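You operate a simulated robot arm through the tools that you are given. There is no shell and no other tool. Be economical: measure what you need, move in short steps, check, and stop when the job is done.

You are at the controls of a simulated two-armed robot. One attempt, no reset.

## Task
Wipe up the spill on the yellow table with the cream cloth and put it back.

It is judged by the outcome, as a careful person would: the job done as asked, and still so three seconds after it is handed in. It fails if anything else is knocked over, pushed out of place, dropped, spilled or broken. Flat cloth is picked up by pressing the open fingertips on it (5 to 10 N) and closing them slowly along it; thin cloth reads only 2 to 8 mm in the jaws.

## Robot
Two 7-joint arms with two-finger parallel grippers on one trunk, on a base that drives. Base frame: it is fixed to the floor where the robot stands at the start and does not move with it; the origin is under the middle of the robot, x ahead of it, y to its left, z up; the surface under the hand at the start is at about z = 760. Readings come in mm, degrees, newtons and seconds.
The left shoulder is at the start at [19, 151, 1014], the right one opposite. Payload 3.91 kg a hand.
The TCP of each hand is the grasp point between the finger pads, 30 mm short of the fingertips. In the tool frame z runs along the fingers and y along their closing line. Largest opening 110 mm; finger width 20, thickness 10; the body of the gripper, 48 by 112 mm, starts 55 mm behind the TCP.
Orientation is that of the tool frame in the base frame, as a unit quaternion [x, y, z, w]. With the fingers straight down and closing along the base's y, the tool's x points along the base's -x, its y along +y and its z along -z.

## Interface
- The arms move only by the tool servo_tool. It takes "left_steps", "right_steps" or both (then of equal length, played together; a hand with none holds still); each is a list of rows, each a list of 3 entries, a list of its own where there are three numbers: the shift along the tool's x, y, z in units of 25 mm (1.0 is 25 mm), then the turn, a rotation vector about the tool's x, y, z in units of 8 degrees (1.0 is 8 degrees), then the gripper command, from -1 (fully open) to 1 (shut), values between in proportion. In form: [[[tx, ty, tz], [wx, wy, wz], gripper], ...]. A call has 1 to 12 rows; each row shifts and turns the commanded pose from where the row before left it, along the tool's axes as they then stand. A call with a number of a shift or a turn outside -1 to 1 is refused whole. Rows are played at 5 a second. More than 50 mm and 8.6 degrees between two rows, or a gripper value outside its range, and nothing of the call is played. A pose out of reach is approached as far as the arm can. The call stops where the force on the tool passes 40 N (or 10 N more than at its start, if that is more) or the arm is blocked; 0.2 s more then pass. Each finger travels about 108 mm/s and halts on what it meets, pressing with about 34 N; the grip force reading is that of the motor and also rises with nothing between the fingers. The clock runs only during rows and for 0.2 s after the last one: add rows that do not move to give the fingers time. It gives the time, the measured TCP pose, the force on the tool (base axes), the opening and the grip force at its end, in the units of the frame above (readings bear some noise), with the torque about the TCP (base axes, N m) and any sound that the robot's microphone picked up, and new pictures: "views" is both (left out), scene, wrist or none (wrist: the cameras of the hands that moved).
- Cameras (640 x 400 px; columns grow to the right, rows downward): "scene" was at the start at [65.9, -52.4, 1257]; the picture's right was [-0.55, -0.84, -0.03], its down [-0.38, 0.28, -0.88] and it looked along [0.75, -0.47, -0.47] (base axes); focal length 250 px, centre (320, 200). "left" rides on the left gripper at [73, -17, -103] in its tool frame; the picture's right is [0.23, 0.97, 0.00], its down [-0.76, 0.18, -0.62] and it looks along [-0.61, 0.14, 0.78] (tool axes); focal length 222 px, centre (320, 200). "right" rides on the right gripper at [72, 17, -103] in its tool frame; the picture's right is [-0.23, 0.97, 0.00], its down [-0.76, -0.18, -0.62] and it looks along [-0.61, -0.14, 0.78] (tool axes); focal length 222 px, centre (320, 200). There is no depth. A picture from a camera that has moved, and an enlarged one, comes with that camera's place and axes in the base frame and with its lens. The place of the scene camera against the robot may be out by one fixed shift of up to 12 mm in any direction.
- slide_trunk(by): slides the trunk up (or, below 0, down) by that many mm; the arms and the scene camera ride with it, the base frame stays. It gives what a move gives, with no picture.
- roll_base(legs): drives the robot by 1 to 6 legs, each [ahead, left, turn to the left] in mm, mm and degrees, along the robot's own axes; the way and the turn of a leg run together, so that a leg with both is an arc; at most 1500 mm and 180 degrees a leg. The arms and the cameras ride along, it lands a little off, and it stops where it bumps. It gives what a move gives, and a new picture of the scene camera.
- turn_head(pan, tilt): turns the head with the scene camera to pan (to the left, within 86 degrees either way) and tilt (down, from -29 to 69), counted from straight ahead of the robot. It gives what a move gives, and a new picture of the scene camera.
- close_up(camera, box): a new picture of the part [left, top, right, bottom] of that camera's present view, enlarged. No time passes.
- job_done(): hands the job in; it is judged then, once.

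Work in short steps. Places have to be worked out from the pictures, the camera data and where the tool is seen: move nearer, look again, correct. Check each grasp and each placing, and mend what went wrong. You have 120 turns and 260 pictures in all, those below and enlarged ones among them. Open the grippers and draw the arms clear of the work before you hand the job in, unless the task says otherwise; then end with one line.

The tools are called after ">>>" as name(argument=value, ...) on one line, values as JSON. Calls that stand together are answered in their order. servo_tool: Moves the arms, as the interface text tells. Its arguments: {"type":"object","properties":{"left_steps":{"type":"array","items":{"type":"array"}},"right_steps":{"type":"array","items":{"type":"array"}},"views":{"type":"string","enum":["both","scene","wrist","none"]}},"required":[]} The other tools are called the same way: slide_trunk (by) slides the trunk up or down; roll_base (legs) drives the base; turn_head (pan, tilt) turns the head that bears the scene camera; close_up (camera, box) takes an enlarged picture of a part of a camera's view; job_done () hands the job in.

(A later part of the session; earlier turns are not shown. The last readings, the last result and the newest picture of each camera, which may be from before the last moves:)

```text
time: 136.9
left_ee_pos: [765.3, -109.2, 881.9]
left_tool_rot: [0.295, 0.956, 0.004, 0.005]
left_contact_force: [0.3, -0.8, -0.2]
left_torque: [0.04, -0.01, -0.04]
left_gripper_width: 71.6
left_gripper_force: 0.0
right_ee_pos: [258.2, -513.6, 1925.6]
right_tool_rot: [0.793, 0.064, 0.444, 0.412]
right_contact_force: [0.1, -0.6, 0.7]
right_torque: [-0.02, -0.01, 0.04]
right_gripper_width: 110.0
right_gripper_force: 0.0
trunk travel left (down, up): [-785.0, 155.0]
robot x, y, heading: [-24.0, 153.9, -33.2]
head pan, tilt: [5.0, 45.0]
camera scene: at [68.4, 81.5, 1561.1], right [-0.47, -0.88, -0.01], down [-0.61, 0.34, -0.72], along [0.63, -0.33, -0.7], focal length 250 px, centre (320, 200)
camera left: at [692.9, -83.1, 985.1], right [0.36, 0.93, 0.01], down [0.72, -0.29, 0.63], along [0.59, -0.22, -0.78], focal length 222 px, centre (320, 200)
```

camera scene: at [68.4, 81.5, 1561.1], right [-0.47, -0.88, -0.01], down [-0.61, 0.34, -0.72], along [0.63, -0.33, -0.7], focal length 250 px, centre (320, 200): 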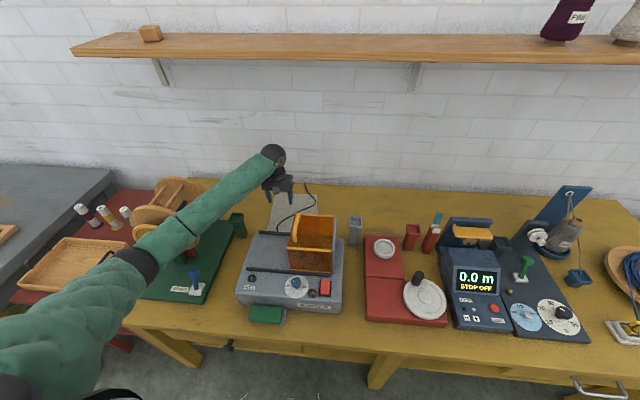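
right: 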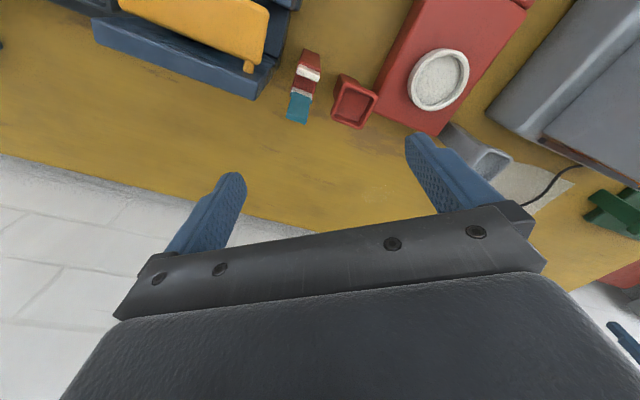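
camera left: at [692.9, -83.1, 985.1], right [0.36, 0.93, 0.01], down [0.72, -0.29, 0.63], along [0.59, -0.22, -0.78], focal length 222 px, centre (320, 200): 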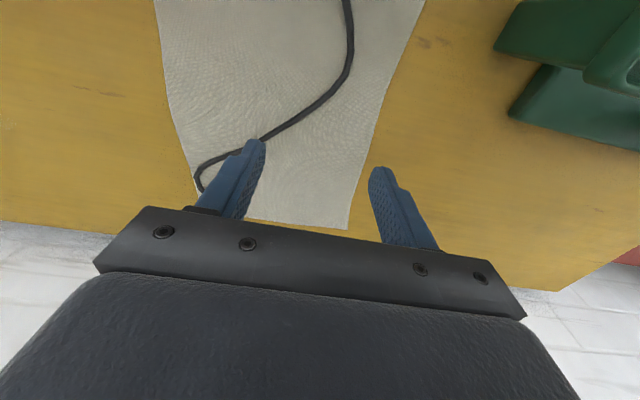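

A slight backward lean appears whenever an arm is extended, as if the base balances itself; so I'll move gently. I'll lower slowly to just above the cloth, nudging to depth 715, left 354.

>>> servo_tool(left_steps=[[[-0.12, 0.1, 0.4], [0, 0, 0], -0.3], [[-0.12, 0.1, 0.4], [0, 0, 0], -0.3], [[-0.12, 0.1, 0.4], [0, 0, 0], -0.3], [[-0.12, 0.1, 0.4], [0, 0, 0], -0.3], [[-0.12, 0.1, 0.4], [0, 0, 0], -0.3], [[-0.12, 0.1, 0.4], [0, 0, 0], -0.3], [[0, 0, 0.4], [0, 0, 0], -0.3], [[0, 0, 0.2], [0, 0, 0], -0.3], [[0, 0, 0], [0, 0, 0], -0.3]], views="wrist")

```text
time: 139.1
left_ee_pos: [786.0, -127.7, 794.3]
left_tool_rot: [0.313, 0.95, -0.011, -0.003]
left_contact_force: [-1.2, -0.3, -0.2]
left_torque: [0.0, -0.01, -0.03]
left_gripper_width: 71.7
left_gripper_force: 0.1
right_ee_pos: [262.0, -503.1, 1928.0]
right_tool_rot: [0.795, 0.056, 0.44, 0.414]
right_contact_force: [0.0, 0.3, -0.3]
right_torque: [-0.05, -0.01, -0.02]
right_gripper_width: 110.2
right_gripper_force: 0.0
trunk travel left (down, up): [-785.0, 155.0]
robot x, y, heading: [-17.7, 145.5, -34.6]
head pan, tilt: [5.0, 45.0]
stopped in row 9 (left hand): the arm was blocked; the commanded pose is now the measured one
camera left: at [719.0, -95.5, 898.6], right [0.4, 0.92, -0.02], down [0.73, -0.3, 0.62], along [0.56, -0.26, -0.78], focal length 222 px, centre (320, 200)
```

left: 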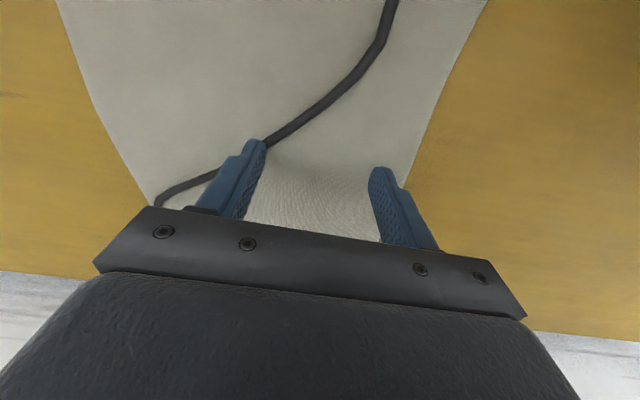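

The left finger is right at the cord, so I'll lift 12 mm, shift 22 mm left toward the cloth's edge, and come down again.

>>> servo_tool(left_steps=[[[0, 0, -0.5], [0, 0, 0], -0.3], [[0, 0.45, 0], [0, 0, 0], -0.3], [[0, 0.45, 0], [0, 0, 0], -0.3], [[0, 0, 0.2], [0, 0, 0], -0.3], [[0, 0, 0.2], [0, 0, 0], -0.3], [[0, 0, 0], [0, 0, 0], -0.3]], views="wrist")

```text
time: 140.7
left_ee_pos: [808.6, -123.3, 793.2]
left_tool_rot: [0.326, 0.945, -0.023, -0.004]
left_contact_force: [-2.0, -3.0, 16.0]
left_torque: [0.5, -0.3, 0.02]
left_gripper_width: 69.3
left_gripper_force: 0.0
right_ee_pos: [243.9, -517.4, 1924.6]
right_tool_rot: [0.797, 0.053, 0.447, 0.404]
right_contact_force: [-0.4, 0.1, 0.1]
right_torque: [-0.03, 0.0, 0.0]
right_gripper_width: 110.2
right_gripper_force: 0.0
trunk travel left (down, up): [-785.0, 155.0]
robot x, y, heading: [-15.9, 145.7, -36.1]
head pan, tilt: [5.0, 45.0]
stopped in row 6 (left hand): the arm was blocked; the commanded pose is now the measured one
camera left: at [742.0, -87.7, 897.0], right [0.42, 0.91, -0.05], down [0.72, -0.3, 0.62], along [0.55, -0.29, -0.78], focal length 222 px, centre (320, 200)
```

left: 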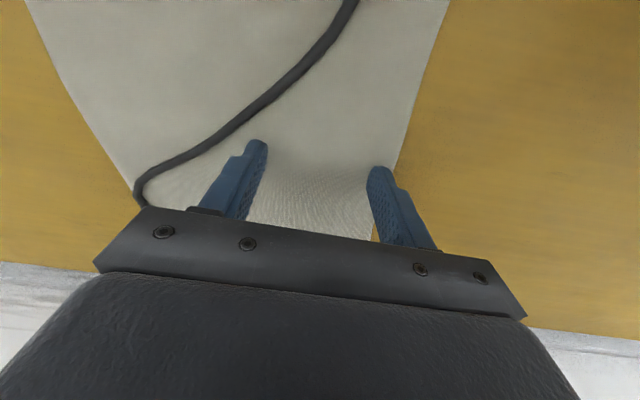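

Now pressing at 16 N on cloth clear of the cord. Close the fingers slowly along the cloth.

>>> servo_tool(left_steps=[[[0, 0, 0], [0, 0, 0], -0.1], [[0, 0, 0], [0, 0, 0], 0.1], [[0, 0, 0], [0, 0, 0], 0.3], [[0, 0, 0], [0, 0, 0], 0.5], [[0, 0, 0], [0, 0, 0], 0.7], [[0, 0, 0], [0, 0, 0], 0.9], [[0, 0, 0], [0, 0, 0], 1.0], [[0, 0, 0], [0, 0, 0], 1.0]], views="wrist")

```text
time: 142.7
left_ee_pos: [817.0, -127.5, 791.3]
left_tool_rot: [0.334, 0.941, -0.041, -0.004]
left_contact_force: [-8.4, -8.2, 57.7]
left_torque: [0.11, 0.1, 0.03]
left_gripper_width: 0.0
left_gripper_force: 34.0
right_ee_pos: [234.7, -513.9, 1928.0]
right_tool_rot: [0.795, 0.057, 0.454, 0.398]
right_contact_force: [-0.1, -0.1, -0.4]
right_torque: [-0.02, -0.01, 0.01]
right_gripper_width: 110.1
right_gripper_force: 0.0
trunk travel left (down, up): [-785.0, 155.0]
robot x, y, heading: [-14.5, 142.3, -37.6]
head pan, tilt: [5.0, 45.0]
stopped in row 8 (left hand): the arm was blocked; the commanded pose is now the measured one
camera left: at [752.9, -84.8, 894.6], right [0.44, 0.9, -0.08], down [0.72, -0.3, 0.62], along [0.53, -0.33, -0.78], focal length 222 px, centre (320, 200)
```

left: 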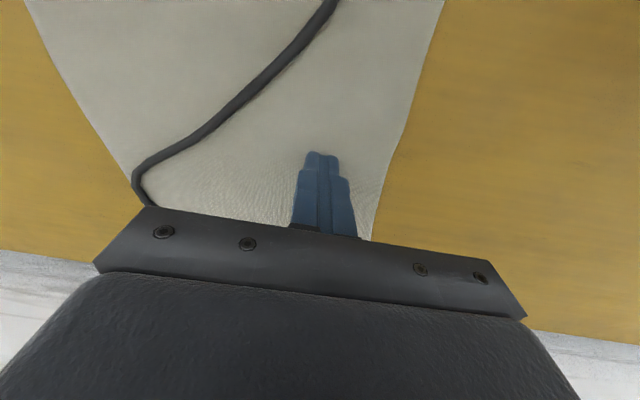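

Nothing was caught (0 mm), and the press grew to 58 N as the base drifted. I'll lift slightly, reopen, and let it settle.

>>> servo_tool(left_steps=[[[0, 0, -0.5], [0, 0, 0], 0.5], [[0, 0, -0.5], [0, 0, 0], 0.0], [[0, 0, -0.3], [0, 0, 0], -0.2]], views="none")

>>> turn_head(pan=5, tilt=46)

```text
time: 143.7
left_ee_pos: [824.7, -122.9, 797.7]
left_tool_rot: [0.344, 0.937, -0.055, -0.016]
left_contact_force: [0.8, 0.5, 0.8]
left_torque: [-0.01, 0.03, 0.02]
left_gripper_width: 66.1
left_gripper_force: 0.0
right_ee_pos: [233.3, -522.2, 1924.0]
right_tool_rot: [0.796, 0.063, 0.46, 0.388]
right_contact_force: [-0.1, 0.0, -0.2]
right_torque: [-0.04, 0.01, -0.01]
right_gripper_width: 110.2
right_gripper_force: 0.1
trunk travel left (down, up): [-785.0, 155.0]
robot x, y, heading: [-8.3, 142.6, -38.5]
head pan, tilt: [5.0, 45.0]
stopped in row 3 (left hand): the arm was blocked; the commanded pose is now the measured one
```

```text
time: 144.3
left_ee_pos: [827.9, -120.6, 801.9]
left_tool_rot: [0.345, 0.937, -0.058, -0.013]
left_contact_force: [-0.8, -1.2, 0.0]
left_torque: [0.0, 0.0, 0.01]
left_gripper_width: 65.9
left_gripper_force: 0.0
right_ee_pos: [228.2, -521.2, 1924.6]
right_tool_rot: [0.795, 0.062, 0.463, 0.386]
right_contact_force: [-0.4, 0.6, -0.6]
right_torque: [0.05, -0.01, 0.0]
right_gripper_width: 110.1
right_gripper_force: 0.0
trunk travel left (down, up): [-785.0, 155.0]
robot x, y, heading: [-11.5, 153.3, -38.6]
head pan, tilt: [5.0, 46.0]
camera scene: at [29.9, 12.9, 1565.1], right [-0.55, -0.83, -0.06], down [-0.57, 0.43, -0.7], along [0.61, -0.36, -0.71], focal length 250 px, centre (320, 200)
```

scene: 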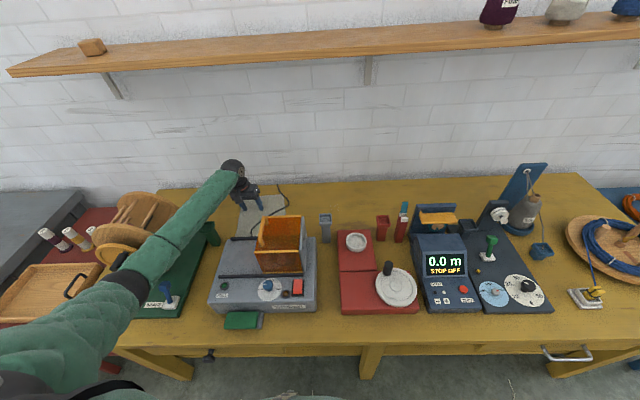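

The lean grows again; the consistent explanation is the base's front-right corner against the middle leg at this stand (it never happened when standing further left). I'll raise the trunk, back off, and re-approach further left.

>>> slide_trunk(by=130)

>>> roll_base(legs=[[-150, 0, 0]])

```text
time: 145.9
left_ee_pos: [844.8, -92.9, 919.2]
left_tool_rot: [0.333, 0.941, -0.059, -0.019]
left_contact_force: [-1.0, 0.1, 0.2]
left_torque: [0.02, -0.03, 0.0]
left_gripper_width: 65.7
left_gripper_force: 0.0
right_ee_pos: [301.3, -457.0, 2058.6]
right_tool_rot: [0.797, 0.074, 0.437, 0.41]
right_contact_force: [0.9, 0.4, 0.6]
right_torque: [0.01, -0.05, 0.01]
right_gripper_width: 109.8
right_gripper_force: 0.1
trunk travel left (down, up): [-915.0, 25.0]
robot x, y, heading: [-15.8, 150.6, -37.2]
head pan, tilt: [5.0, 46.0]
```

```text
time: 147.3
left_ee_pos: [729.3, -1.7, 915.9]
left_tool_rot: [0.333, 0.941, -0.06, -0.02]
left_contact_force: [1.1, -0.5, -0.6]
left_torque: [0.04, -0.03, 0.02]
left_gripper_width: 65.9
left_gripper_force: 0.2
right_ee_pos: [191.5, -367.4, 2057.3]
right_tool_rot: [0.799, 0.076, 0.437, 0.407]
right_contact_force: [-0.7, 0.7, -0.1]
right_torque: [0.01, 0.01, 0.0]
right_gripper_width: 109.9
right_gripper_force: 0.2
trunk travel left (down, up): [-915.0, 25.0]
robot x, y, heading: [-131.6, 241.4, -37.3]
head pan, tilt: [5.0, 46.0]
camera scene: at [-19.2, 169.4, 1688.1], right [-0.53, -0.84, 0.0], down [-0.61, 0.39, -0.69], along [0.59, -0.37, -0.72], focal length 250 px, centre (320, 200)
```

scene: 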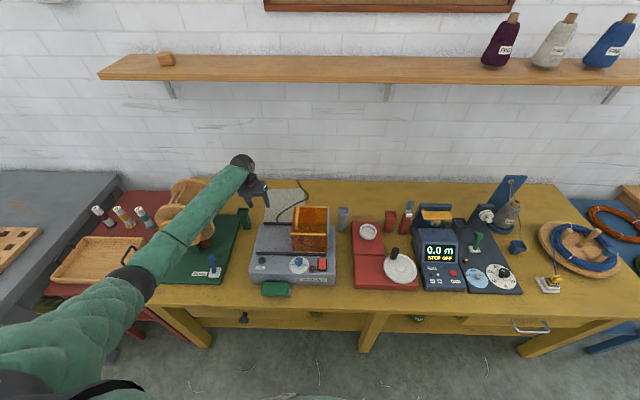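

The lean vanished at once. I'll raise, level and draw in the hand first, then shift left and approach where the leg is out of the way.

>>> servo_tool(left_steps=[[[0.4, 0, -0.95], [-0.45, 0, 0], -0.3], [[0.5, -0.4, -0.95], [-0.45, 0, 0], -0.3], [[0.5, -0.95, -0.95], [0, 0, 0], -0.3], [[0.5, -0.95, -0.95], [0, 0, 0], -0.3], [[0.5, -0.95, -0.95], [0, 0, 0], -0.3], [[0.5, -0.95, -0.95], [0, 0, 0], -0.3], [[0.5, -0.95, -0.95], [0, 0, 0], -0.3], [[0.5, -0.95, -0.7], [0, 0, 0], -0.3], [[0, -0.6, 0], [0, 0, 0], -0.3], [[0, 0, 0], [0, 0, 0], -0.3]], views="none")

>>> roll_base(legs=[[0, 0, 3.3], [0, 118, 0]])

```text
time: 149.5
left_ee_pos: [550.1, -67.7, 1100.9]
left_tool_rot: [0.333, 0.943, -0.001, 0.0]
left_contact_force: [0.2, 0.3, -0.7]
left_torque: [0.02, 0.01, 0.03]
left_gripper_width: 71.5
left_gripper_force: 0.1
right_ee_pos: [189.4, -366.5, 2056.3]
right_tool_rot: [0.798, 0.077, 0.436, 0.409]
right_contact_force: [-0.6, -0.6, -0.9]
right_torque: [-0.01, 0.0, -0.03]
right_gripper_width: 109.9
right_gripper_force: 0.1
trunk travel left (down, up): [-915.0, 25.0]
robot x, y, heading: [-132.2, 236.8, -37.2]
head pan, tilt: [5.0, 46.0]
```

```text
time: 151.1
left_ee_pos: [631.3, 68.1, 1100.1]
left_tool_rot: [0.308, 0.952, 0.0, 0.001]
left_contact_force: [0.2, 0.0, -0.6]
left_torque: [-0.03, 0.02, 0.01]
left_gripper_width: 71.5
left_gripper_force: 0.0
right_ee_pos: [287.8, -252.1, 2057.0]
right_tool_rot: [0.796, 0.099, 0.448, 0.395]
right_contact_force: [0.2, 0.1, 0.1]
right_torque: [0.0, 0.02, 0.02]
right_gripper_width: 110.0
right_gripper_force: 0.0
trunk travel left (down, up): [-915.0, 25.0]
robot x, y, heading: [-65.6, 334.5, -34.1]
head pan, tilt: [5.0, 46.0]
camera scene: at [48.4, 272.2, 1688.3], right [-0.49, -0.87, 0.0], down [-0.63, 0.35, -0.69], along [0.61, -0.34, -0.72], focal length 250 px, centre (320, 200)
```

scene: 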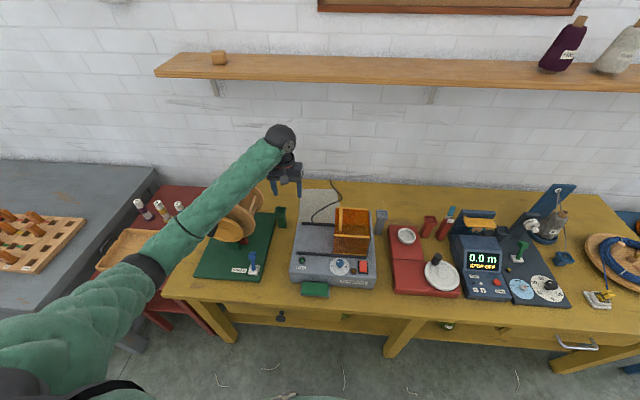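

Upright. Now forward 180 mm at this stand.

>>> roll_base(legs=[[180, 0, 0]])

```text
time: 152.6
left_ee_pos: [779.8, -39.5, 1103.0]
left_tool_rot: [0.311, 0.95, -0.002, 0.003]
left_contact_force: [-0.1, -0.2, -0.2]
left_torque: [0.01, -0.02, 0.01]
left_gripper_width: 71.7
left_gripper_force: 0.1
right_ee_pos: [431.4, -352.6, 2059.1]
right_tool_rot: [0.795, 0.097, 0.448, 0.397]
right_contact_force: [-0.8, 0.9, -0.2]
right_torque: [0.04, -0.02, -0.03]
right_gripper_width: 110.2
right_gripper_force: 0.1
trunk travel left (down, up): [-915.0, 25.0]
robot x, y, heading: [87.1, 233.6, -34.2]
head pan, tilt: [5.0, 46.0]
camera scene: at [196.3, 171.5, 1688.8], right [-0.49, -0.87, 0.0], down [-0.62, 0.35, -0.7], along [0.61, -0.34, -0.72], focal length 250 px, centre (320, 200)
```

scene: 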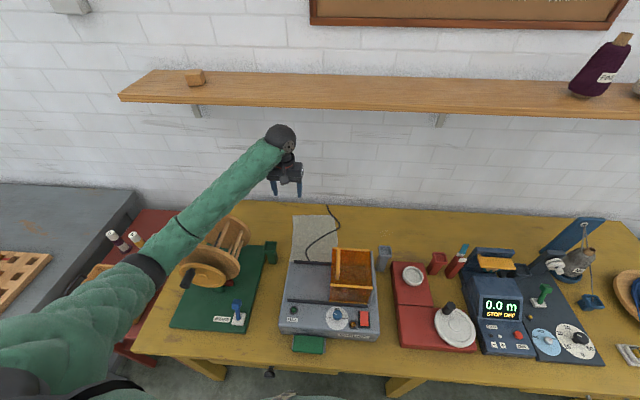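

Good and level. I'll back off 30 mm for margin, lower the trunk, then descend toward the strip of cloth left of the cord.

>>> roll_base(legs=[[-30, 0, 0]])

>>> slide_trunk(by=-120)

>>> servo_tool(left_steps=[[[-0.38, -0.25, 0.6], [0, 0, 0], -0.3], [[-0.38, -0.25, 0.7], [0, 0, 0], -0.3], [[-0.38, -0.25, 0.7], [0, 0, 0], -0.3], [[-0.38, -0.25, 0.7], [0, 0, 0], -0.3], [[-0.38, -0.25, 0.7], [0, 0, 0], -0.3], [[-0.38, -0.25, 0.7], [0, 0, 0], -0.3], [[-0.38, -0.25, 0.7], [0, 0, 0], -0.3], [[-0.38, -0.25, 0.7], [0, 0, 0], -0.3], [[-0.38, -0.25, 0.4], [0, 0, 0], -0.3], [[0, 0, 0], [0, 0, 0], -0.3]], views="both")

```text
time: 153.5
left_ee_pos: [762.9, -27.0, 1094.5]
left_tool_rot: [0.31, 0.951, 0.0, -0.003]
left_contact_force: [0.8, -1.1, -0.4]
left_torque: [0.04, -0.01, -0.01]
left_gripper_width: 71.5
left_gripper_force: 0.1
right_ee_pos: [422.9, -349.8, 2051.0]
right_tool_rot: [0.798, 0.098, 0.443, 0.395]
right_contact_force: [0.2, -0.4, -1.0]
right_torque: [0.0, 0.01, -0.02]
right_gripper_width: 110.1
right_gripper_force: 0.0
trunk travel left (down, up): [-915.0, 25.0]
robot x, y, heading: [57.6, 248.6, -34.5]
head pan, tilt: [5.0, 46.0]
camera scene: at [184.5, 178.3, 1687.0], right [-0.49, -0.87, 0.0], down [-0.63, 0.36, -0.69], along [0.6, -0.34, -0.72], focal length 250 px, centre (320, 200)
```

scene: 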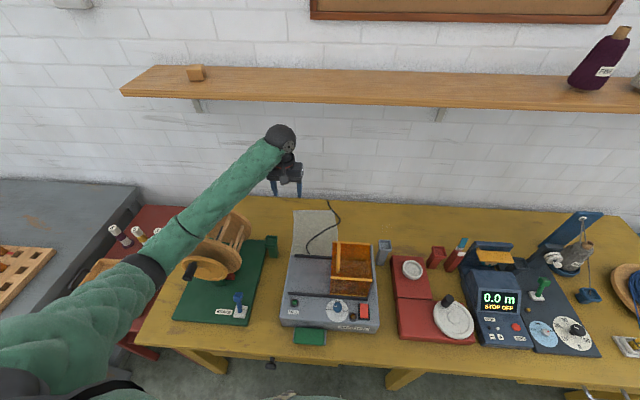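

```text
time: 155.0
left_ee_pos: [714.0, -72.7, 999.2]
left_tool_rot: [0.332, 0.943, 0.002, 0.011]
left_contact_force: [-1.1, 0.5, -1.9]
left_torque: [-0.06, -0.13, -0.03]
left_gripper_width: 71.4
left_gripper_force: 0.0
right_ee_pos: [335.2, -391.3, 1938.3]
right_tool_rot: [0.796, 0.074, 0.451, 0.396]
right_contact_force: [1.5, 2.0, 0.9]
right_torque: [0.02, 0.07, -0.14]
right_gripper_width: 109.7
right_gripper_force: 0.1
trunk travel left (down, up): [-795.0, 145.0]
robot x, y, heading: [45.5, 237.9, -37.0]
head pan, tilt: [5.0, 46.0]
```

```text
time: 157.2
left_ee_pos: [775.3, -126.9, 847.5]
left_tool_rot: [0.316, 0.949, 0.0, 0.01]
left_contact_force: [0.2, -0.4, 0.2]
left_torque: [0.01, -0.02, -0.02]
left_gripper_width: 71.7
left_gripper_force: 0.1
right_ee_pos: [328.1, -414.1, 1932.1]
right_tool_rot: [0.792, 0.09, 0.482, 0.363]
right_contact_force: [0.2, 0.3, -0.4]
right_torque: [-0.02, -0.05, 0.0]
right_gripper_width: 109.8
right_gripper_force: 0.1
trunk travel left (down, up): [-795.0, 145.0]
robot x, y, heading: [56.9, 253.0, -34.9]
head pan, tilt: [5.0, 46.0]
camera scene: at [94.6, 102.5, 1575.9], right [-0.5, -0.86, -0.07], down [-0.59, 0.4, -0.71], along [0.64, -0.31, -0.71], focal length 250 px, centre (320, 200)
camera left: at [704.4, -97.9, 948.9], right [0.4, 0.92, 0.0], down [0.7, -0.31, 0.64], along [0.59, -0.25, -0.77], focal length 222 px, centre (320, 200)
```

scene: 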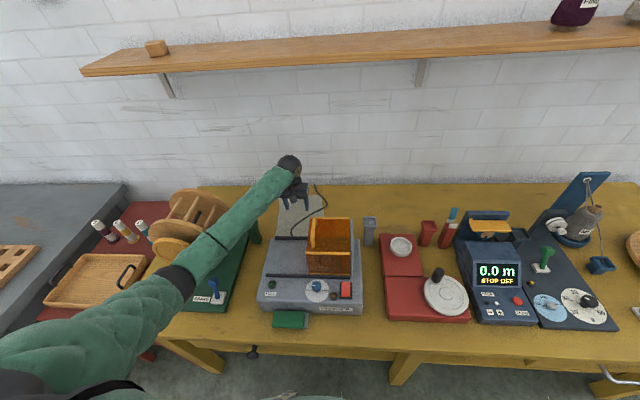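
left: 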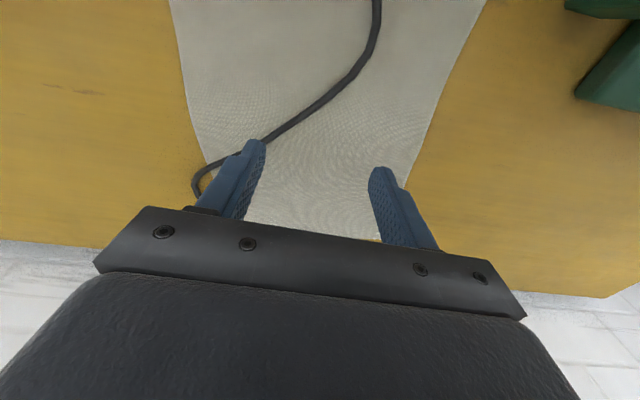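

The lean came from the trunk lowering the left forearm onto the reel; still, the hand is just above the cloth. I'll use this: shift 20 mm left, descend gently and feel for contact.

>>> servo_tool(left_steps=[[[0, 0.45, 0.2], [0, 0, 0], -0.3], [[0, 0.45, 0.5], [0, 0, 0], -0.3], [[0, 0, 0.5], [0, 0, 0], -0.3], [[0, 0, 0.5], [0, 0, 0], -0.3], [[0, 0, 0.4], [0, 0, 0], -0.3]], views="wrist")

```text
time: 158.6
left_ee_pos: [791.7, -163.2, 792.4]
left_tool_rot: [0.359, 0.933, -0.033, 0.01]
left_contact_force: [0.9, 22.1, 115.8]
left_torque: [4.98, -3.23, 0.47]
left_gripper_width: 76.7
left_gripper_force: 6.5
right_ee_pos: [280.2, -428.3, 1947.3]
right_tool_rot: [0.789, 0.071, 0.48, 0.377]
right_contact_force: [-3.0, -0.3, 1.6]
right_torque: [0.04, 0.01, 0.08]
right_gripper_width: 110.2
right_gripper_force: 0.0
trunk travel left (down, up): [-795.0, 145.0]
robot x, y, heading: [61.9, 224.3, -40.7]
head pan, tilt: [5.0, 46.0]
stopped in row 5 (left hand): the arm was blocked; the commanded pose is now the measured one
camera left: at [726.9, -120.2, 894.5], right [0.48, 0.87, -0.06], down [0.69, -0.33, 0.64], along [0.54, -0.35, -0.76], focal length 222 px, centre (320, 200)
```

left: 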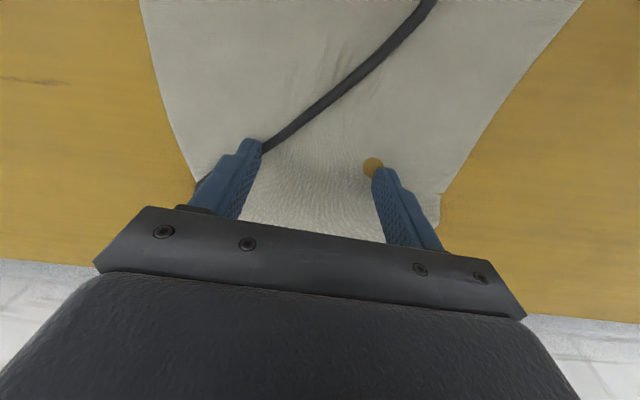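

The base swung, and the press reached 116 N with a finger on the cord. I'll release at once by raising the trunk.

>>> slide_trunk(by=130)

>>> close_up(camera="left", box=[0, 0, 640, 400])

```text
time: 158.8
left_ee_pos: [814.0, -174.0, 794.8]
left_tool_rot: [0.373, 0.925, -0.064, 0.011]
left_contact_force: [-50.6, 41.3, 152.3]
left_torque: [6.03, -1.39, 2.36]
left_gripper_width: 59.1
left_gripper_force: 0.1
right_ee_pos: [270.3, -432.7, 1958.9]
right_tool_rot: [0.784, 0.068, 0.49, 0.375]
right_contact_force: [-1.9, -0.7, 0.0]
right_torque: [0.02, -0.06, 0.16]
right_gripper_width: 109.7
right_gripper_force: 0.0
trunk travel left (down, up): [-797.0, 143.0]
robot x, y, heading: [61.1, 211.1, -42.9]
head pan, tilt: [5.0, 46.0]
stopped: the force on the tool passed its limit at 149 N (the readings are from after the stop); the commanded pose is now the measured one
```

```text
1.00 times, centred on (320, 200) of left (not enlarged: the box is as wide or as high as the picture)
camera zoom: at [752.5, -122.3, 894.8], right [0.51, 0.85, -0.12], down [0.69, -0.32, 0.65], along [0.51, -0.42, -0.75], focal length 222 px, centre (320, 200)
```

zoom: 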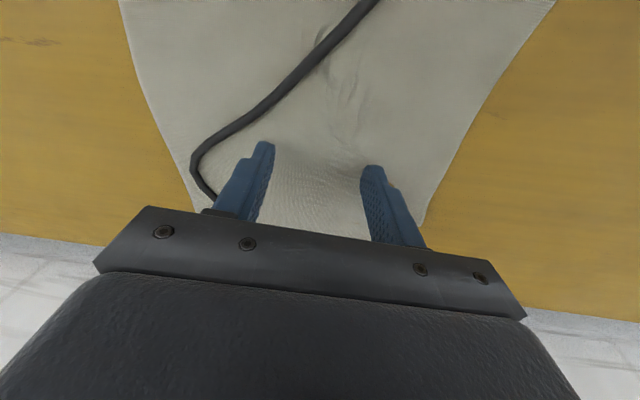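

The fingers press on cloth beyond the cord now; I'll close them here before lifting.

>>> servo_tool(left_steps=[[[0, 0, -0.3], [0, 0, 0], 0.9], [[0, 0, -0.3], [0, 0, 0], 0.9], [[0, 0, -0.5], [0, 0, 0], 1.0], [[0, 0, -0.8], [0, 0, 0], 1.0]], views="wrist")

>>> slide_trunk(by=130)

```text
time: 160.0
left_ee_pos: [837.4, -201.0, 808.7]
left_tool_rot: [0.4, 0.912, -0.088, -0.006]
left_contact_force: [0.1, -0.4, 4.5]
left_torque: [0.12, 0.02, 0.0]
left_gripper_width: 2.0
left_gripper_force: 33.5
right_ee_pos: [237.7, -487.4, 1964.1]
right_tool_rot: [0.778, 0.048, 0.505, 0.371]
right_contact_force: [-1.7, -0.3, -0.5]
right_torque: [0.0, 0.0, 0.1]
right_gripper_width: 109.9
right_gripper_force: 0.0
trunk travel left (down, up): [-797.0, 143.0]
robot x, y, heading: [81.0, 198.5, -46.8]
head pan, tilt: [5.0, 46.0]
stopped in row 4 (left hand): the arm was blocked; the commanded pose is now the measured one
camera left: at [784.4, -143.1, 908.5], right [0.56, 0.81, -0.18], down [0.7, -0.34, 0.63], along [0.45, -0.47, -0.76], focal length 222 px, centre (320, 200)
```

left: 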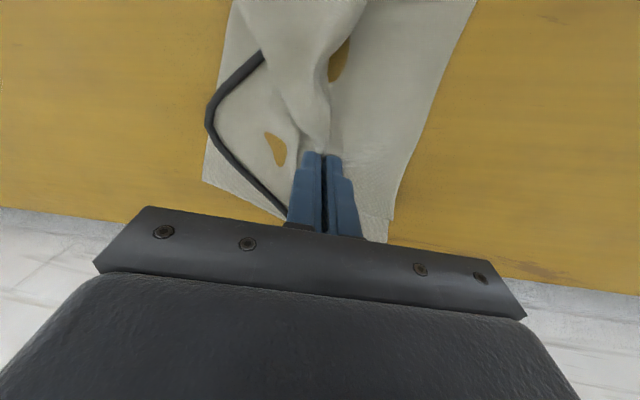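

```text
time: 160.4
left_ee_pos: [877.9, -234.8, 792.3]
left_tool_rot: [0.435, 0.89, -0.135, -0.016]
left_contact_force: [-26.2, 87.8, 126.1]
left_torque: [3.02, 0.94, 0.05]
left_gripper_width: 1.9
left_gripper_force: 34.1
right_ee_pos: [215.0, -470.3, 2004.4]
right_tool_rot: [0.763, 0.028, 0.509, 0.397]
right_contact_force: [-0.6, 0.4, 1.7]
right_torque: [0.01, 0.06, 0.06]
right_gripper_width: 109.9
right_gripper_force: 0.2
trunk travel left (down, up): [-799.0, 141.0]
robot x, y, heading: [100.8, 172.2, -52.1]
head pan, tilt: [5.0, 46.0]
stopped: the force on the tool passed its limit at 84 N (the readings are from after the stop); the commanded pose is now the measured one
```

The cloth is in the jaws (2 mm). Now get upright again: raise the trunk and back away, keeping the grip.

>>> slide_trunk(by=140)

>>> slide_trunk(by=140)

>>> roll_base(legs=[[-200, -100, 0]])

```text
time: 162.0
left_ee_pos: [884.6, -189.5, 899.2]
left_tool_rot: [0.41, 0.902, -0.133, -0.032]
left_contact_force: [-1.6, 3.2, -2.2]
left_torque: [-0.27, -0.03, 0.07]
left_gripper_width: 1.8
left_gripper_force: 33.7
right_ee_pos: [367.6, -390.0, 2111.3]
right_tool_rot: [0.786, 0.069, 0.467, 0.398]
right_contact_force: [-0.2, 0.3, -0.1]
right_torque: [-0.01, -0.03, -0.07]
right_gripper_width: 110.1
right_gripper_force: 0.1
trunk travel left (down, up): [-939.0, 1.0]
robot x, y, heading: [85.5, 193.5, -48.7]
head pan, tilt: [5.0, 46.0]
```

```text
time: 162.5
left_ee_pos: [885.4, -188.2, 897.4]
left_tool_rot: [0.409, 0.902, -0.133, -0.032]
left_contact_force: [0.0, 0.1, 1.3]
left_torque: [0.0, 0.0, -0.02]
left_gripper_width: 1.9
left_gripper_force: 34.0
right_ee_pos: [367.0, -391.1, 2113.4]
right_tool_rot: [0.786, 0.07, 0.468, 0.398]
right_contact_force: [0.2, 0.2, 0.9]
right_torque: [0.02, 0.03, -0.04]
right_gripper_width: 110.3
right_gripper_force: 0.1
right hand out of reach, approached as far as the arm can: row 1
trunk travel left (down, up): [-940.0, 0.0]
robot x, y, heading: [86.9, 190.0, -48.5]
head pan, tilt: [5.0, 46.0]
```

```text
time: 164.2
left_ee_pos: [680.8, -110.3, 894.6]
left_tool_rot: [0.413, 0.9, -0.133, -0.035]
left_contact_force: [0.0, 0.0, -0.1]
left_torque: [0.02, 0.01, 0.01]
left_gripper_width: 1.8
left_gripper_force: 33.8
right_ee_pos: [168.5, -309.8, 2110.4]
right_tool_rot: [0.788, 0.068, 0.464, 0.4]
right_contact_force: [0.0, 0.7, -1.2]
right_torque: [0.0, 0.0, -0.04]
right_gripper_width: 110.0
right_gripper_force: 0.1
trunk travel left (down, up): [-940.0, 0.0]
robot x, y, heading: [-117.3, 270.3, -48.8]
head pan, tilt: [5.0, 46.0]
camera scene: at [-21.9, 180.4, 1712.8], right [-0.69, -0.72, 0.0], down [-0.52, 0.5, -0.69], along [0.5, -0.48, -0.72], focal length 250 px, centre (320, 200)
```

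scene: 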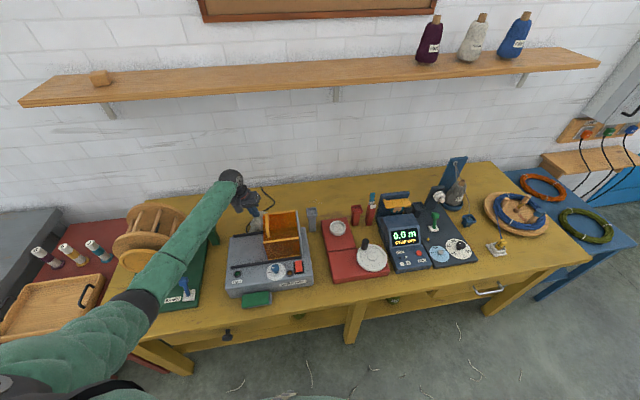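

Upright and free, jaws still at 1.8 mm. I'll check that the cloth hangs from the hand.

>>> close_up(camera="left", box=[0, 0, 640, 400])

>>> close_up(camera="scene", box=[160, 150, 360, 275])

```text
1.00 times, centred on (320, 200) of left (not enlarged: the box is as wide or as high as the picture)
camera zoom: at [637.9, -44.0, 995.7], right [0.57, 0.78, -0.27], down [0.74, -0.33, 0.59], along [0.37, -0.54, -0.76], focal length 222 px, centre (320, 200)
```

zoom: 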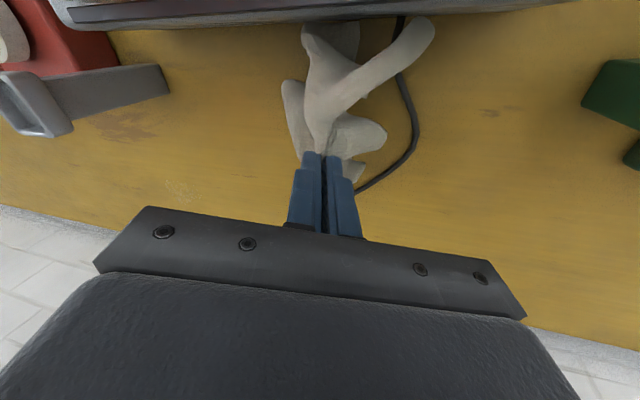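

```text
3.20 times, centred on (260, 212) of scene
camera zoom: at [-21.9, 180.4, 1712.8], right [-0.69, -0.72, 0.0], down [-0.52, 0.5, -0.69], along [0.5, -0.48, -0.72], focal length 802 px, centre (512, 160)
```

zoom: 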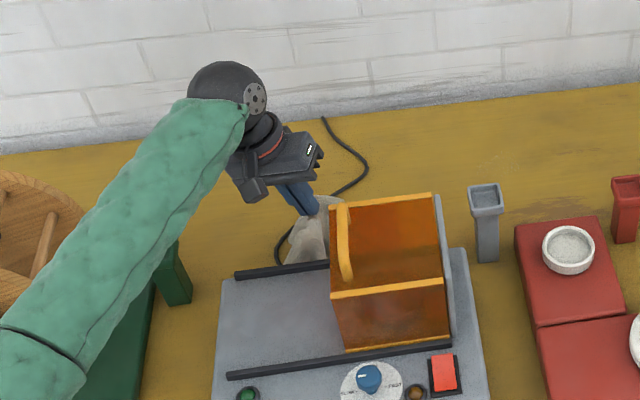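

The cloth hangs free in the jaws and the cord is undisturbed. I'll lift and level the hand, then carry it behind the box toward the spill.

>>> servo_tool(left_steps=[[[0, 0, -0.9], [-0.64, 0.1, 0], 1], [[0, 0, -0.9], [-0.64, 0.1, 0], 1], [[0, 0, -0.8], [-0.64, 0.1, 0], 1], [[0, 0, -0.5], [0, 0, 0], 1], [[0, 0, 0], [0, 0, 0], 1]], views="none")

>>> roll_base(legs=[[97, 26, 0], [74, -280, 0]])

>>> close_up(camera="left", box=[0, 0, 640, 400])

```text
time: 165.4
left_ee_pos: [688.9, -100.4, 973.2]
left_tool_rot: [0.417, 0.909, -0.004, 0.003]
left_contact_force: [-0.3, 0.3, -0.5]
left_torque: [-0.01, 0.0, 0.02]
left_gripper_width: 1.8
left_gripper_force: 33.6
right_ee_pos: [166.5, -309.0, 2112.6]
right_tool_rot: [0.788, 0.068, 0.463, 0.4]
right_contact_force: [1.4, 0.0, -0.1]
right_torque: [-0.01, -0.03, -0.01]
right_gripper_width: 110.1
right_gripper_force: 0.1
trunk travel left (down, up): [-940.0, 0.0]
robot x, y, heading: [-117.3, 271.5, -48.9]
head pan, tilt: [5.0, 46.0]
```

```text
time: 168.2
left_ee_pos: [614.9, -396.4, 972.0]
left_tool_rot: [0.418, 0.909, -0.004, 0.002]
left_contact_force: [-0.1, 0.1, 0.0]
left_torque: [-0.04, 0.02, 0.0]
left_gripper_width: 1.9
left_gripper_force: 34.1
right_ee_pos: [90.4, -600.8, 2112.8]
right_tool_rot: [0.787, 0.067, 0.464, 0.402]
right_contact_force: [-0.6, 0.1, 0.1]
right_torque: [-0.03, -0.01, 0.0]
right_gripper_width: 110.0
right_gripper_force: 0.0
trunk travel left (down, up): [-940.0, 0.0]
robot x, y, heading: [-192.1, -21.2, -49.0]
head pan, tilt: [5.0, 46.0]
camera scene: at [-98.0, -110.4, 1713.1], right [-0.69, -0.72, 0.0], down [-0.52, 0.5, -0.69], along [0.5, -0.48, -0.72], focal length 250 px, centre (320, 200)
```

scene: 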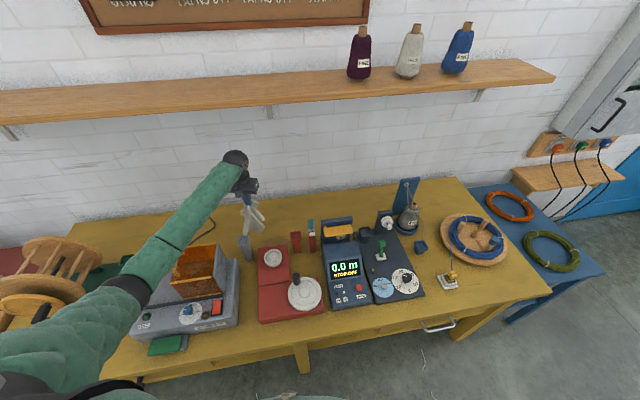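

```text
1.00 times, centred on (320, 200) of left (not enlarged: the box is as wide or as high as the picture)
camera zoom: at [552.8, -349.5, 1076.8], right [0.59, 0.81, -0.01], down [0.63, -0.46, 0.63], along [0.5, -0.38, -0.78], focal length 222 px, centre (320, 200)
```

zoom: 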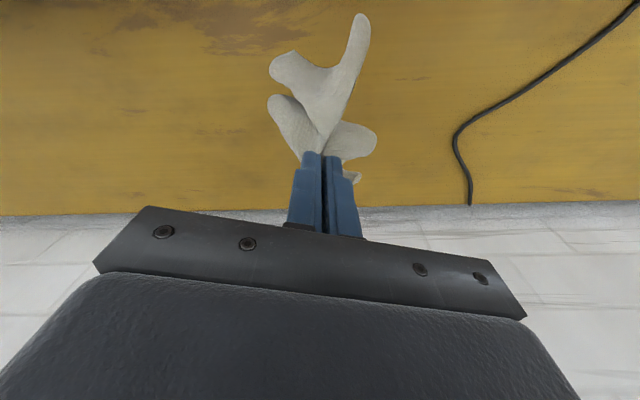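

The cloth is directly above the spill area. I'll move 70 mm closer, lower the trunk, and look.

>>> roll_base(legs=[[68, 18, 0]])

>>> slide_trunk(by=-120)

>>> close_up(camera="left", box=[0, 0, 640, 400])

```text
time: 169.2
left_ee_pos: [663.3, -429.1, 980.8]
left_tool_rot: [0.419, 0.908, -0.004, 0.007]
left_contact_force: [0.9, 0.4, 0.2]
left_torque: [-0.07, -0.03, 0.01]
left_gripper_width: 1.8
left_gripper_force: 34.8
right_ee_pos: [130.5, -629.5, 2118.2]
right_tool_rot: [0.784, 0.068, 0.467, 0.404]
right_contact_force: [-1.3, 0.5, 0.6]
right_torque: [-0.01, -0.03, -0.04]
right_gripper_width: 109.9
right_gripper_force: 0.0
trunk travel left (down, up): [-940.0, 0.0]
robot x, y, heading: [-139.5, -58.6, -49.1]
head pan, tilt: [5.0, 46.0]
camera scene: at [-53.7, -141.7, 1714.5], right [-0.7, -0.72, 0.0], down [-0.51, 0.5, -0.7], along [0.5, -0.49, -0.71], focal length 250 px, centre (320, 200)
```

scene: 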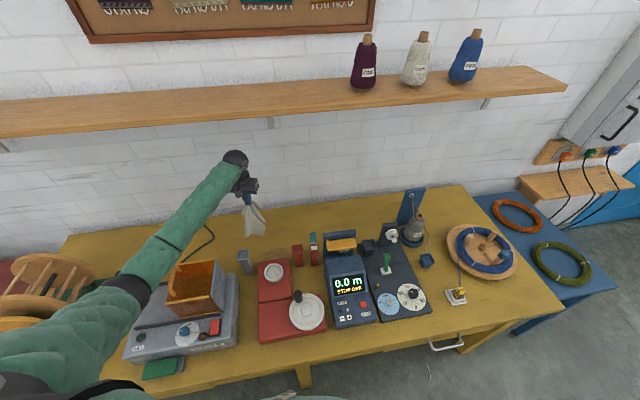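

```text
time: 170.8
left_ee_pos: [744.4, -365.2, 874.5]
left_tool_rot: [0.382, 0.921, -0.057, 0.044]
left_contact_force: [-1.2, -0.5, 1.8]
left_torque: [0.04, -0.09, 0.02]
left_gripper_width: 2.1
left_gripper_force: 34.7
right_ee_pos: [-39.3, -780.6, 2047.1]
right_tool_rot: [0.727, 0.051, 0.583, 0.359]
right_contact_force: [-1.3, 1.8, 2.3]
right_torque: [0.07, 0.17, -0.08]
right_gripper_width: 110.1
right_gripper_force: 0.0
trunk travel left (down, up): [-823.0, 117.0]
robot x, y, heading: [-115.1, -70.5, -47.7]
head pan, tilt: [5.0, 46.0]
stopped: the arm was blocked; the commanded pose is now the measured one
```

```text
1.00 times, centred on (320, 200) of left (not enlarged: the box is as wide or as high as the picture)
camera zoom: at [677.6, -310.9, 968.4], right [0.53, 0.84, -0.1], down [0.64, -0.32, 0.7], along [0.56, -0.44, -0.71], focal length 222 px, centre (320, 200)
```

zoom: 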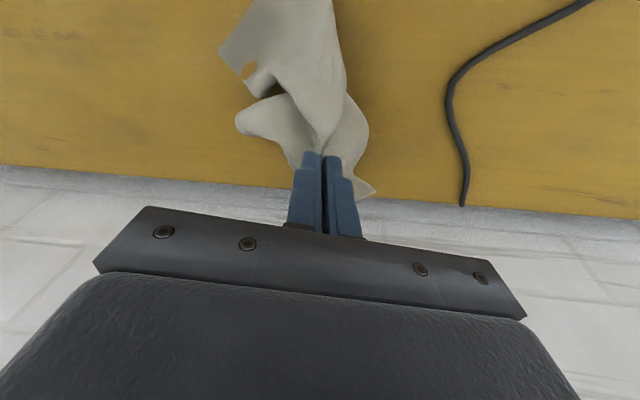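

Contact again (the body leaned when closer). Raise the trunk and back off the 70 mm.

>>> slide_trunk(by=115)

>>> roll_base(legs=[[-90, -20, 0]])

```text
time: 171.2
left_ee_pos: [818.3, -387.5, 839.8]
left_tool_rot: [0.384, 0.907, -0.164, 0.06]
left_contact_force: [-1.6, -0.8, -0.4]
left_torque: [0.06, -0.07, 0.03]
left_gripper_width: 1.6
left_gripper_force: 34.7
right_ee_pos: [12.9, -791.3, 2082.3]
right_tool_rot: [0.708, 0.035, 0.597, 0.375]
right_contact_force: [-0.3, -3.6, -1.1]
right_torque: [-0.06, -0.12, 0.13]
right_gripper_width: 109.9
right_gripper_force: 0.0
trunk travel left (down, up): [-823.0, 117.0]
robot x, y, heading: [-104.6, -66.4, -50.1]
head pan, tilt: [5.0, 46.0]
stopped: the arm was blocked; the commanded pose is now the measured one
```

```text
time: 171.9
left_ee_pos: [755.3, -531.5, 859.2]
left_tool_rot: [0.529, 0.814, -0.22, 0.092]
left_contact_force: [-288.0, 103.0, 94.6]
left_torque: [-1.22, -19.28, 13.91]
left_gripper_width: 2.0
left_gripper_force: 34.2
right_ee_pos: [32.3, -745.4, 2102.5]
right_tool_rot: [0.696, 0.001, 0.587, 0.414]
right_contact_force: [-2.1, 1.8, 5.4]
right_torque: [0.2, 0.28, 0.04]
right_gripper_width: 110.0
right_gripper_force: 0.0
trunk travel left (down, up): [-823.0, 117.0]
robot x, y, heading: [-140.7, -74.8, -54.0]
head pan, tilt: [5.0, 46.0]
stopped in leg 1: the robot was blocked; the commanded pose is now the measured one
camera scene: at [-153.1, -87.2, 1607.6], right [-0.76, -0.65, -0.01], down [-0.43, 0.51, -0.75], along [0.5, -0.56, -0.66], focal length 250 px, centre (320, 200)
```

scene: 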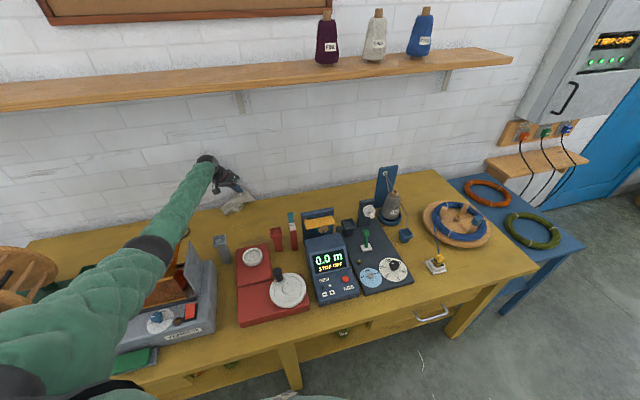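

The hand touched the wall. Back away once more.

>>> roll_base(legs=[[-140, -50, 0]])

>>> roll_base(legs=[[-140, -50, 0]])

```text
time: 172.6
left_ee_pos: [834.1, -399.9, 806.8]
left_tool_rot: [0.459, 0.859, -0.21, 0.085]
left_contact_force: [1.0, 1.3, 0.9]
left_torque: [-0.08, 0.06, -0.03]
left_gripper_width: 2.0
left_gripper_force: 33.7
right_ee_pos: [213.4, -802.2, 2016.7]
right_tool_rot: [0.731, 0.037, 0.591, 0.339]
right_contact_force: [-0.3, -0.1, -0.2]
right_torque: [0.01, -0.03, 0.02]
right_gripper_width: 110.2
right_gripper_force: 0.0
trunk travel left (down, up): [-823.0, 117.0]
robot x, y, heading: [-197.3, -34.6, -45.5]
head pan, tilt: [5.0, 46.0]
stopped in leg 1: the force on the tool passed its limit at 384 N (the readings are from after the stop); the commanded pose is now the measured one
camera scene: at [-116.2, -119.5, 1596.5], right [-0.65, -0.76, -0.01], down [-0.54, 0.47, -0.7], along [0.53, -0.45, -0.71], focal length 250 px, centre (320, 200)
```

scene: 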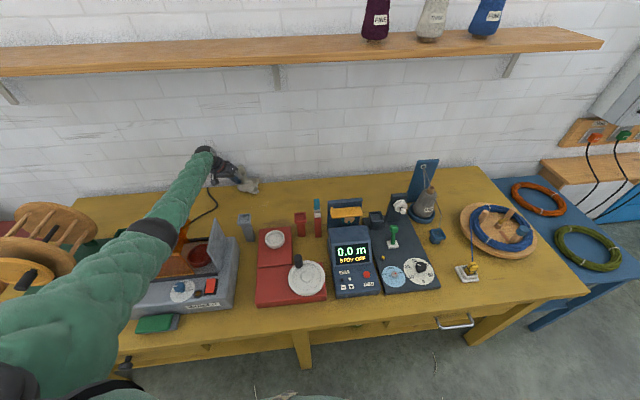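

```text
time: 173.9
left_ee_pos: [697.2, -358.5, 825.1]
left_tool_rot: [0.466, 0.853, -0.214, 0.093]
left_contact_force: [0.7, 0.3, 0.1]
left_torque: [-0.08, 0.05, -0.03]
left_gripper_width: 1.7
left_gripper_force: 33.9
right_ee_pos: [57.6, -747.0, 2027.1]
right_tool_rot: [0.727, 0.029, 0.594, 0.343]
right_contact_force: [0.7, -1.2, -0.3]
right_torque: [-0.03, -0.04, 0.08]
right_gripper_width: 110.1
right_gripper_force: 0.0
trunk travel left (down, up): [-823.0, 117.0]
robot x, y, heading: [-326.5, 21.0, -46.0]
head pan, tilt: [5.0, 46.0]
camera scene: at [-256.8, -66.4, 1598.9], right [-0.66, -0.75, -0.01], down [-0.53, 0.48, -0.7], along [0.54, -0.46, -0.71], focal length 250 px, centre (320, 200)
```

scene: 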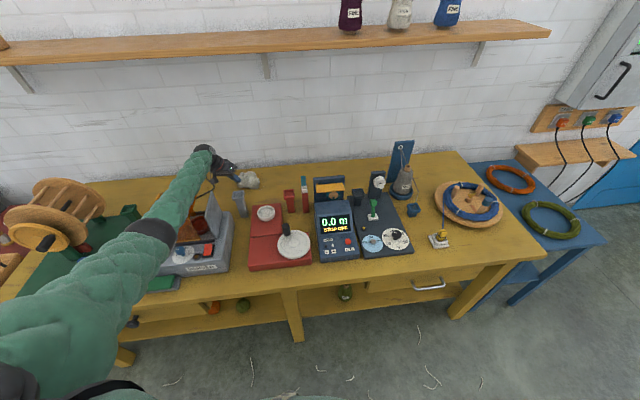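

Upright enough, and the cloth now rests on the table only about 90 mm left of the spill. I'll drag it sideways over the spill by moving the base right, then back and forth.

>>> roll_base(legs=[[0, -95, 0]])

>>> close_up(camera="left", box=[0, 0, 640, 400])

>>> close_up(camera="scene", box=[100, 120, 340, 270])

```text
time: 175.0
left_ee_pos: [650.5, -412.4, 833.8]
left_tool_rot: [0.462, 0.854, -0.219, 0.102]
left_contact_force: [0.8, 0.4, 0.2]
left_torque: [0.0, 0.01, -0.03]
left_gripper_width: 1.6
left_gripper_force: 34.2
right_ee_pos: [10.3, -796.7, 2028.1]
right_tool_rot: [0.729, 0.035, 0.59, 0.345]
right_contact_force: [-0.5, -0.2, -0.4]
right_torque: [-0.01, 0.02, -0.01]
right_gripper_width: 110.2
right_gripper_force: 0.0
trunk travel left (down, up): [-823.0, 117.0]
robot x, y, heading: [-399.9, -46.0, -45.7]
head pan, tilt: [5.0, 46.0]
camera scene: at [-310.6, -119.8, 1597.8], right [-0.66, -0.75, 0.0], down [-0.54, 0.47, -0.7], along [0.53, -0.46, -0.71], focal length 250 px, centre (320, 200)
```

scene: 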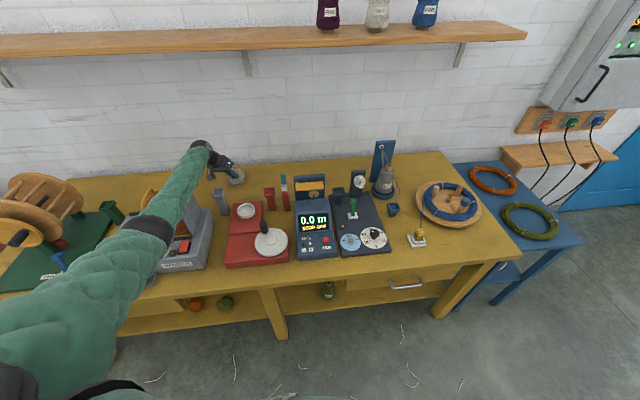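

```text
1.00 times, centred on (320, 200) of left (not enlarged: the box is as wide or as high as the picture)
camera zoom: at [598.7, -317.9, 903.3], right [0.68, 0.63, -0.36], down [0.59, -0.19, 0.79], along [0.43, -0.75, -0.5], focal length 222 px, centre (320, 200)
```

zoom: 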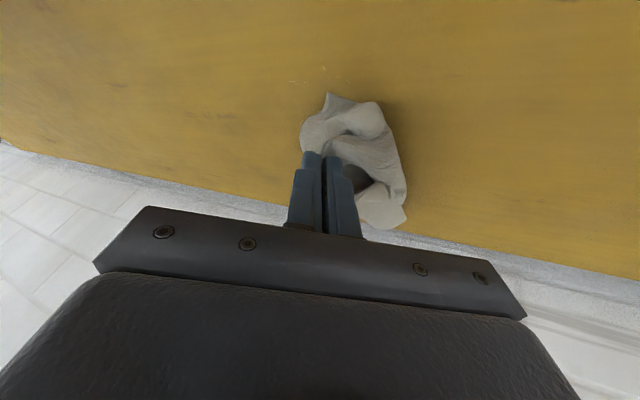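

```text
2.67 times, centred on (220, 195) of scene
camera zoom: at [-310.6, -119.8, 1597.8], right [-0.66, -0.75, 0.0], down [-0.54, 0.47, -0.7], along [0.53, -0.46, -0.71], focal length 668 px, centre (587, 213)
```

zoom: 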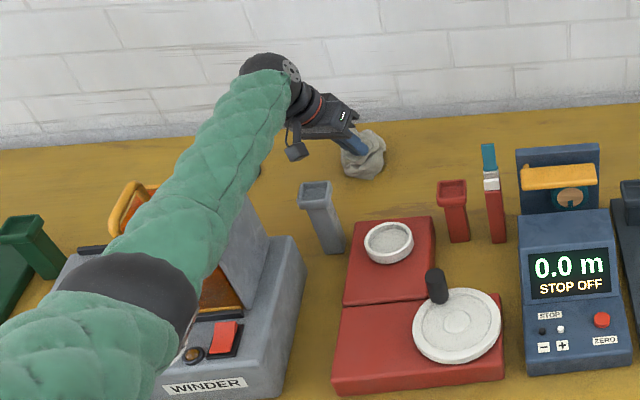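

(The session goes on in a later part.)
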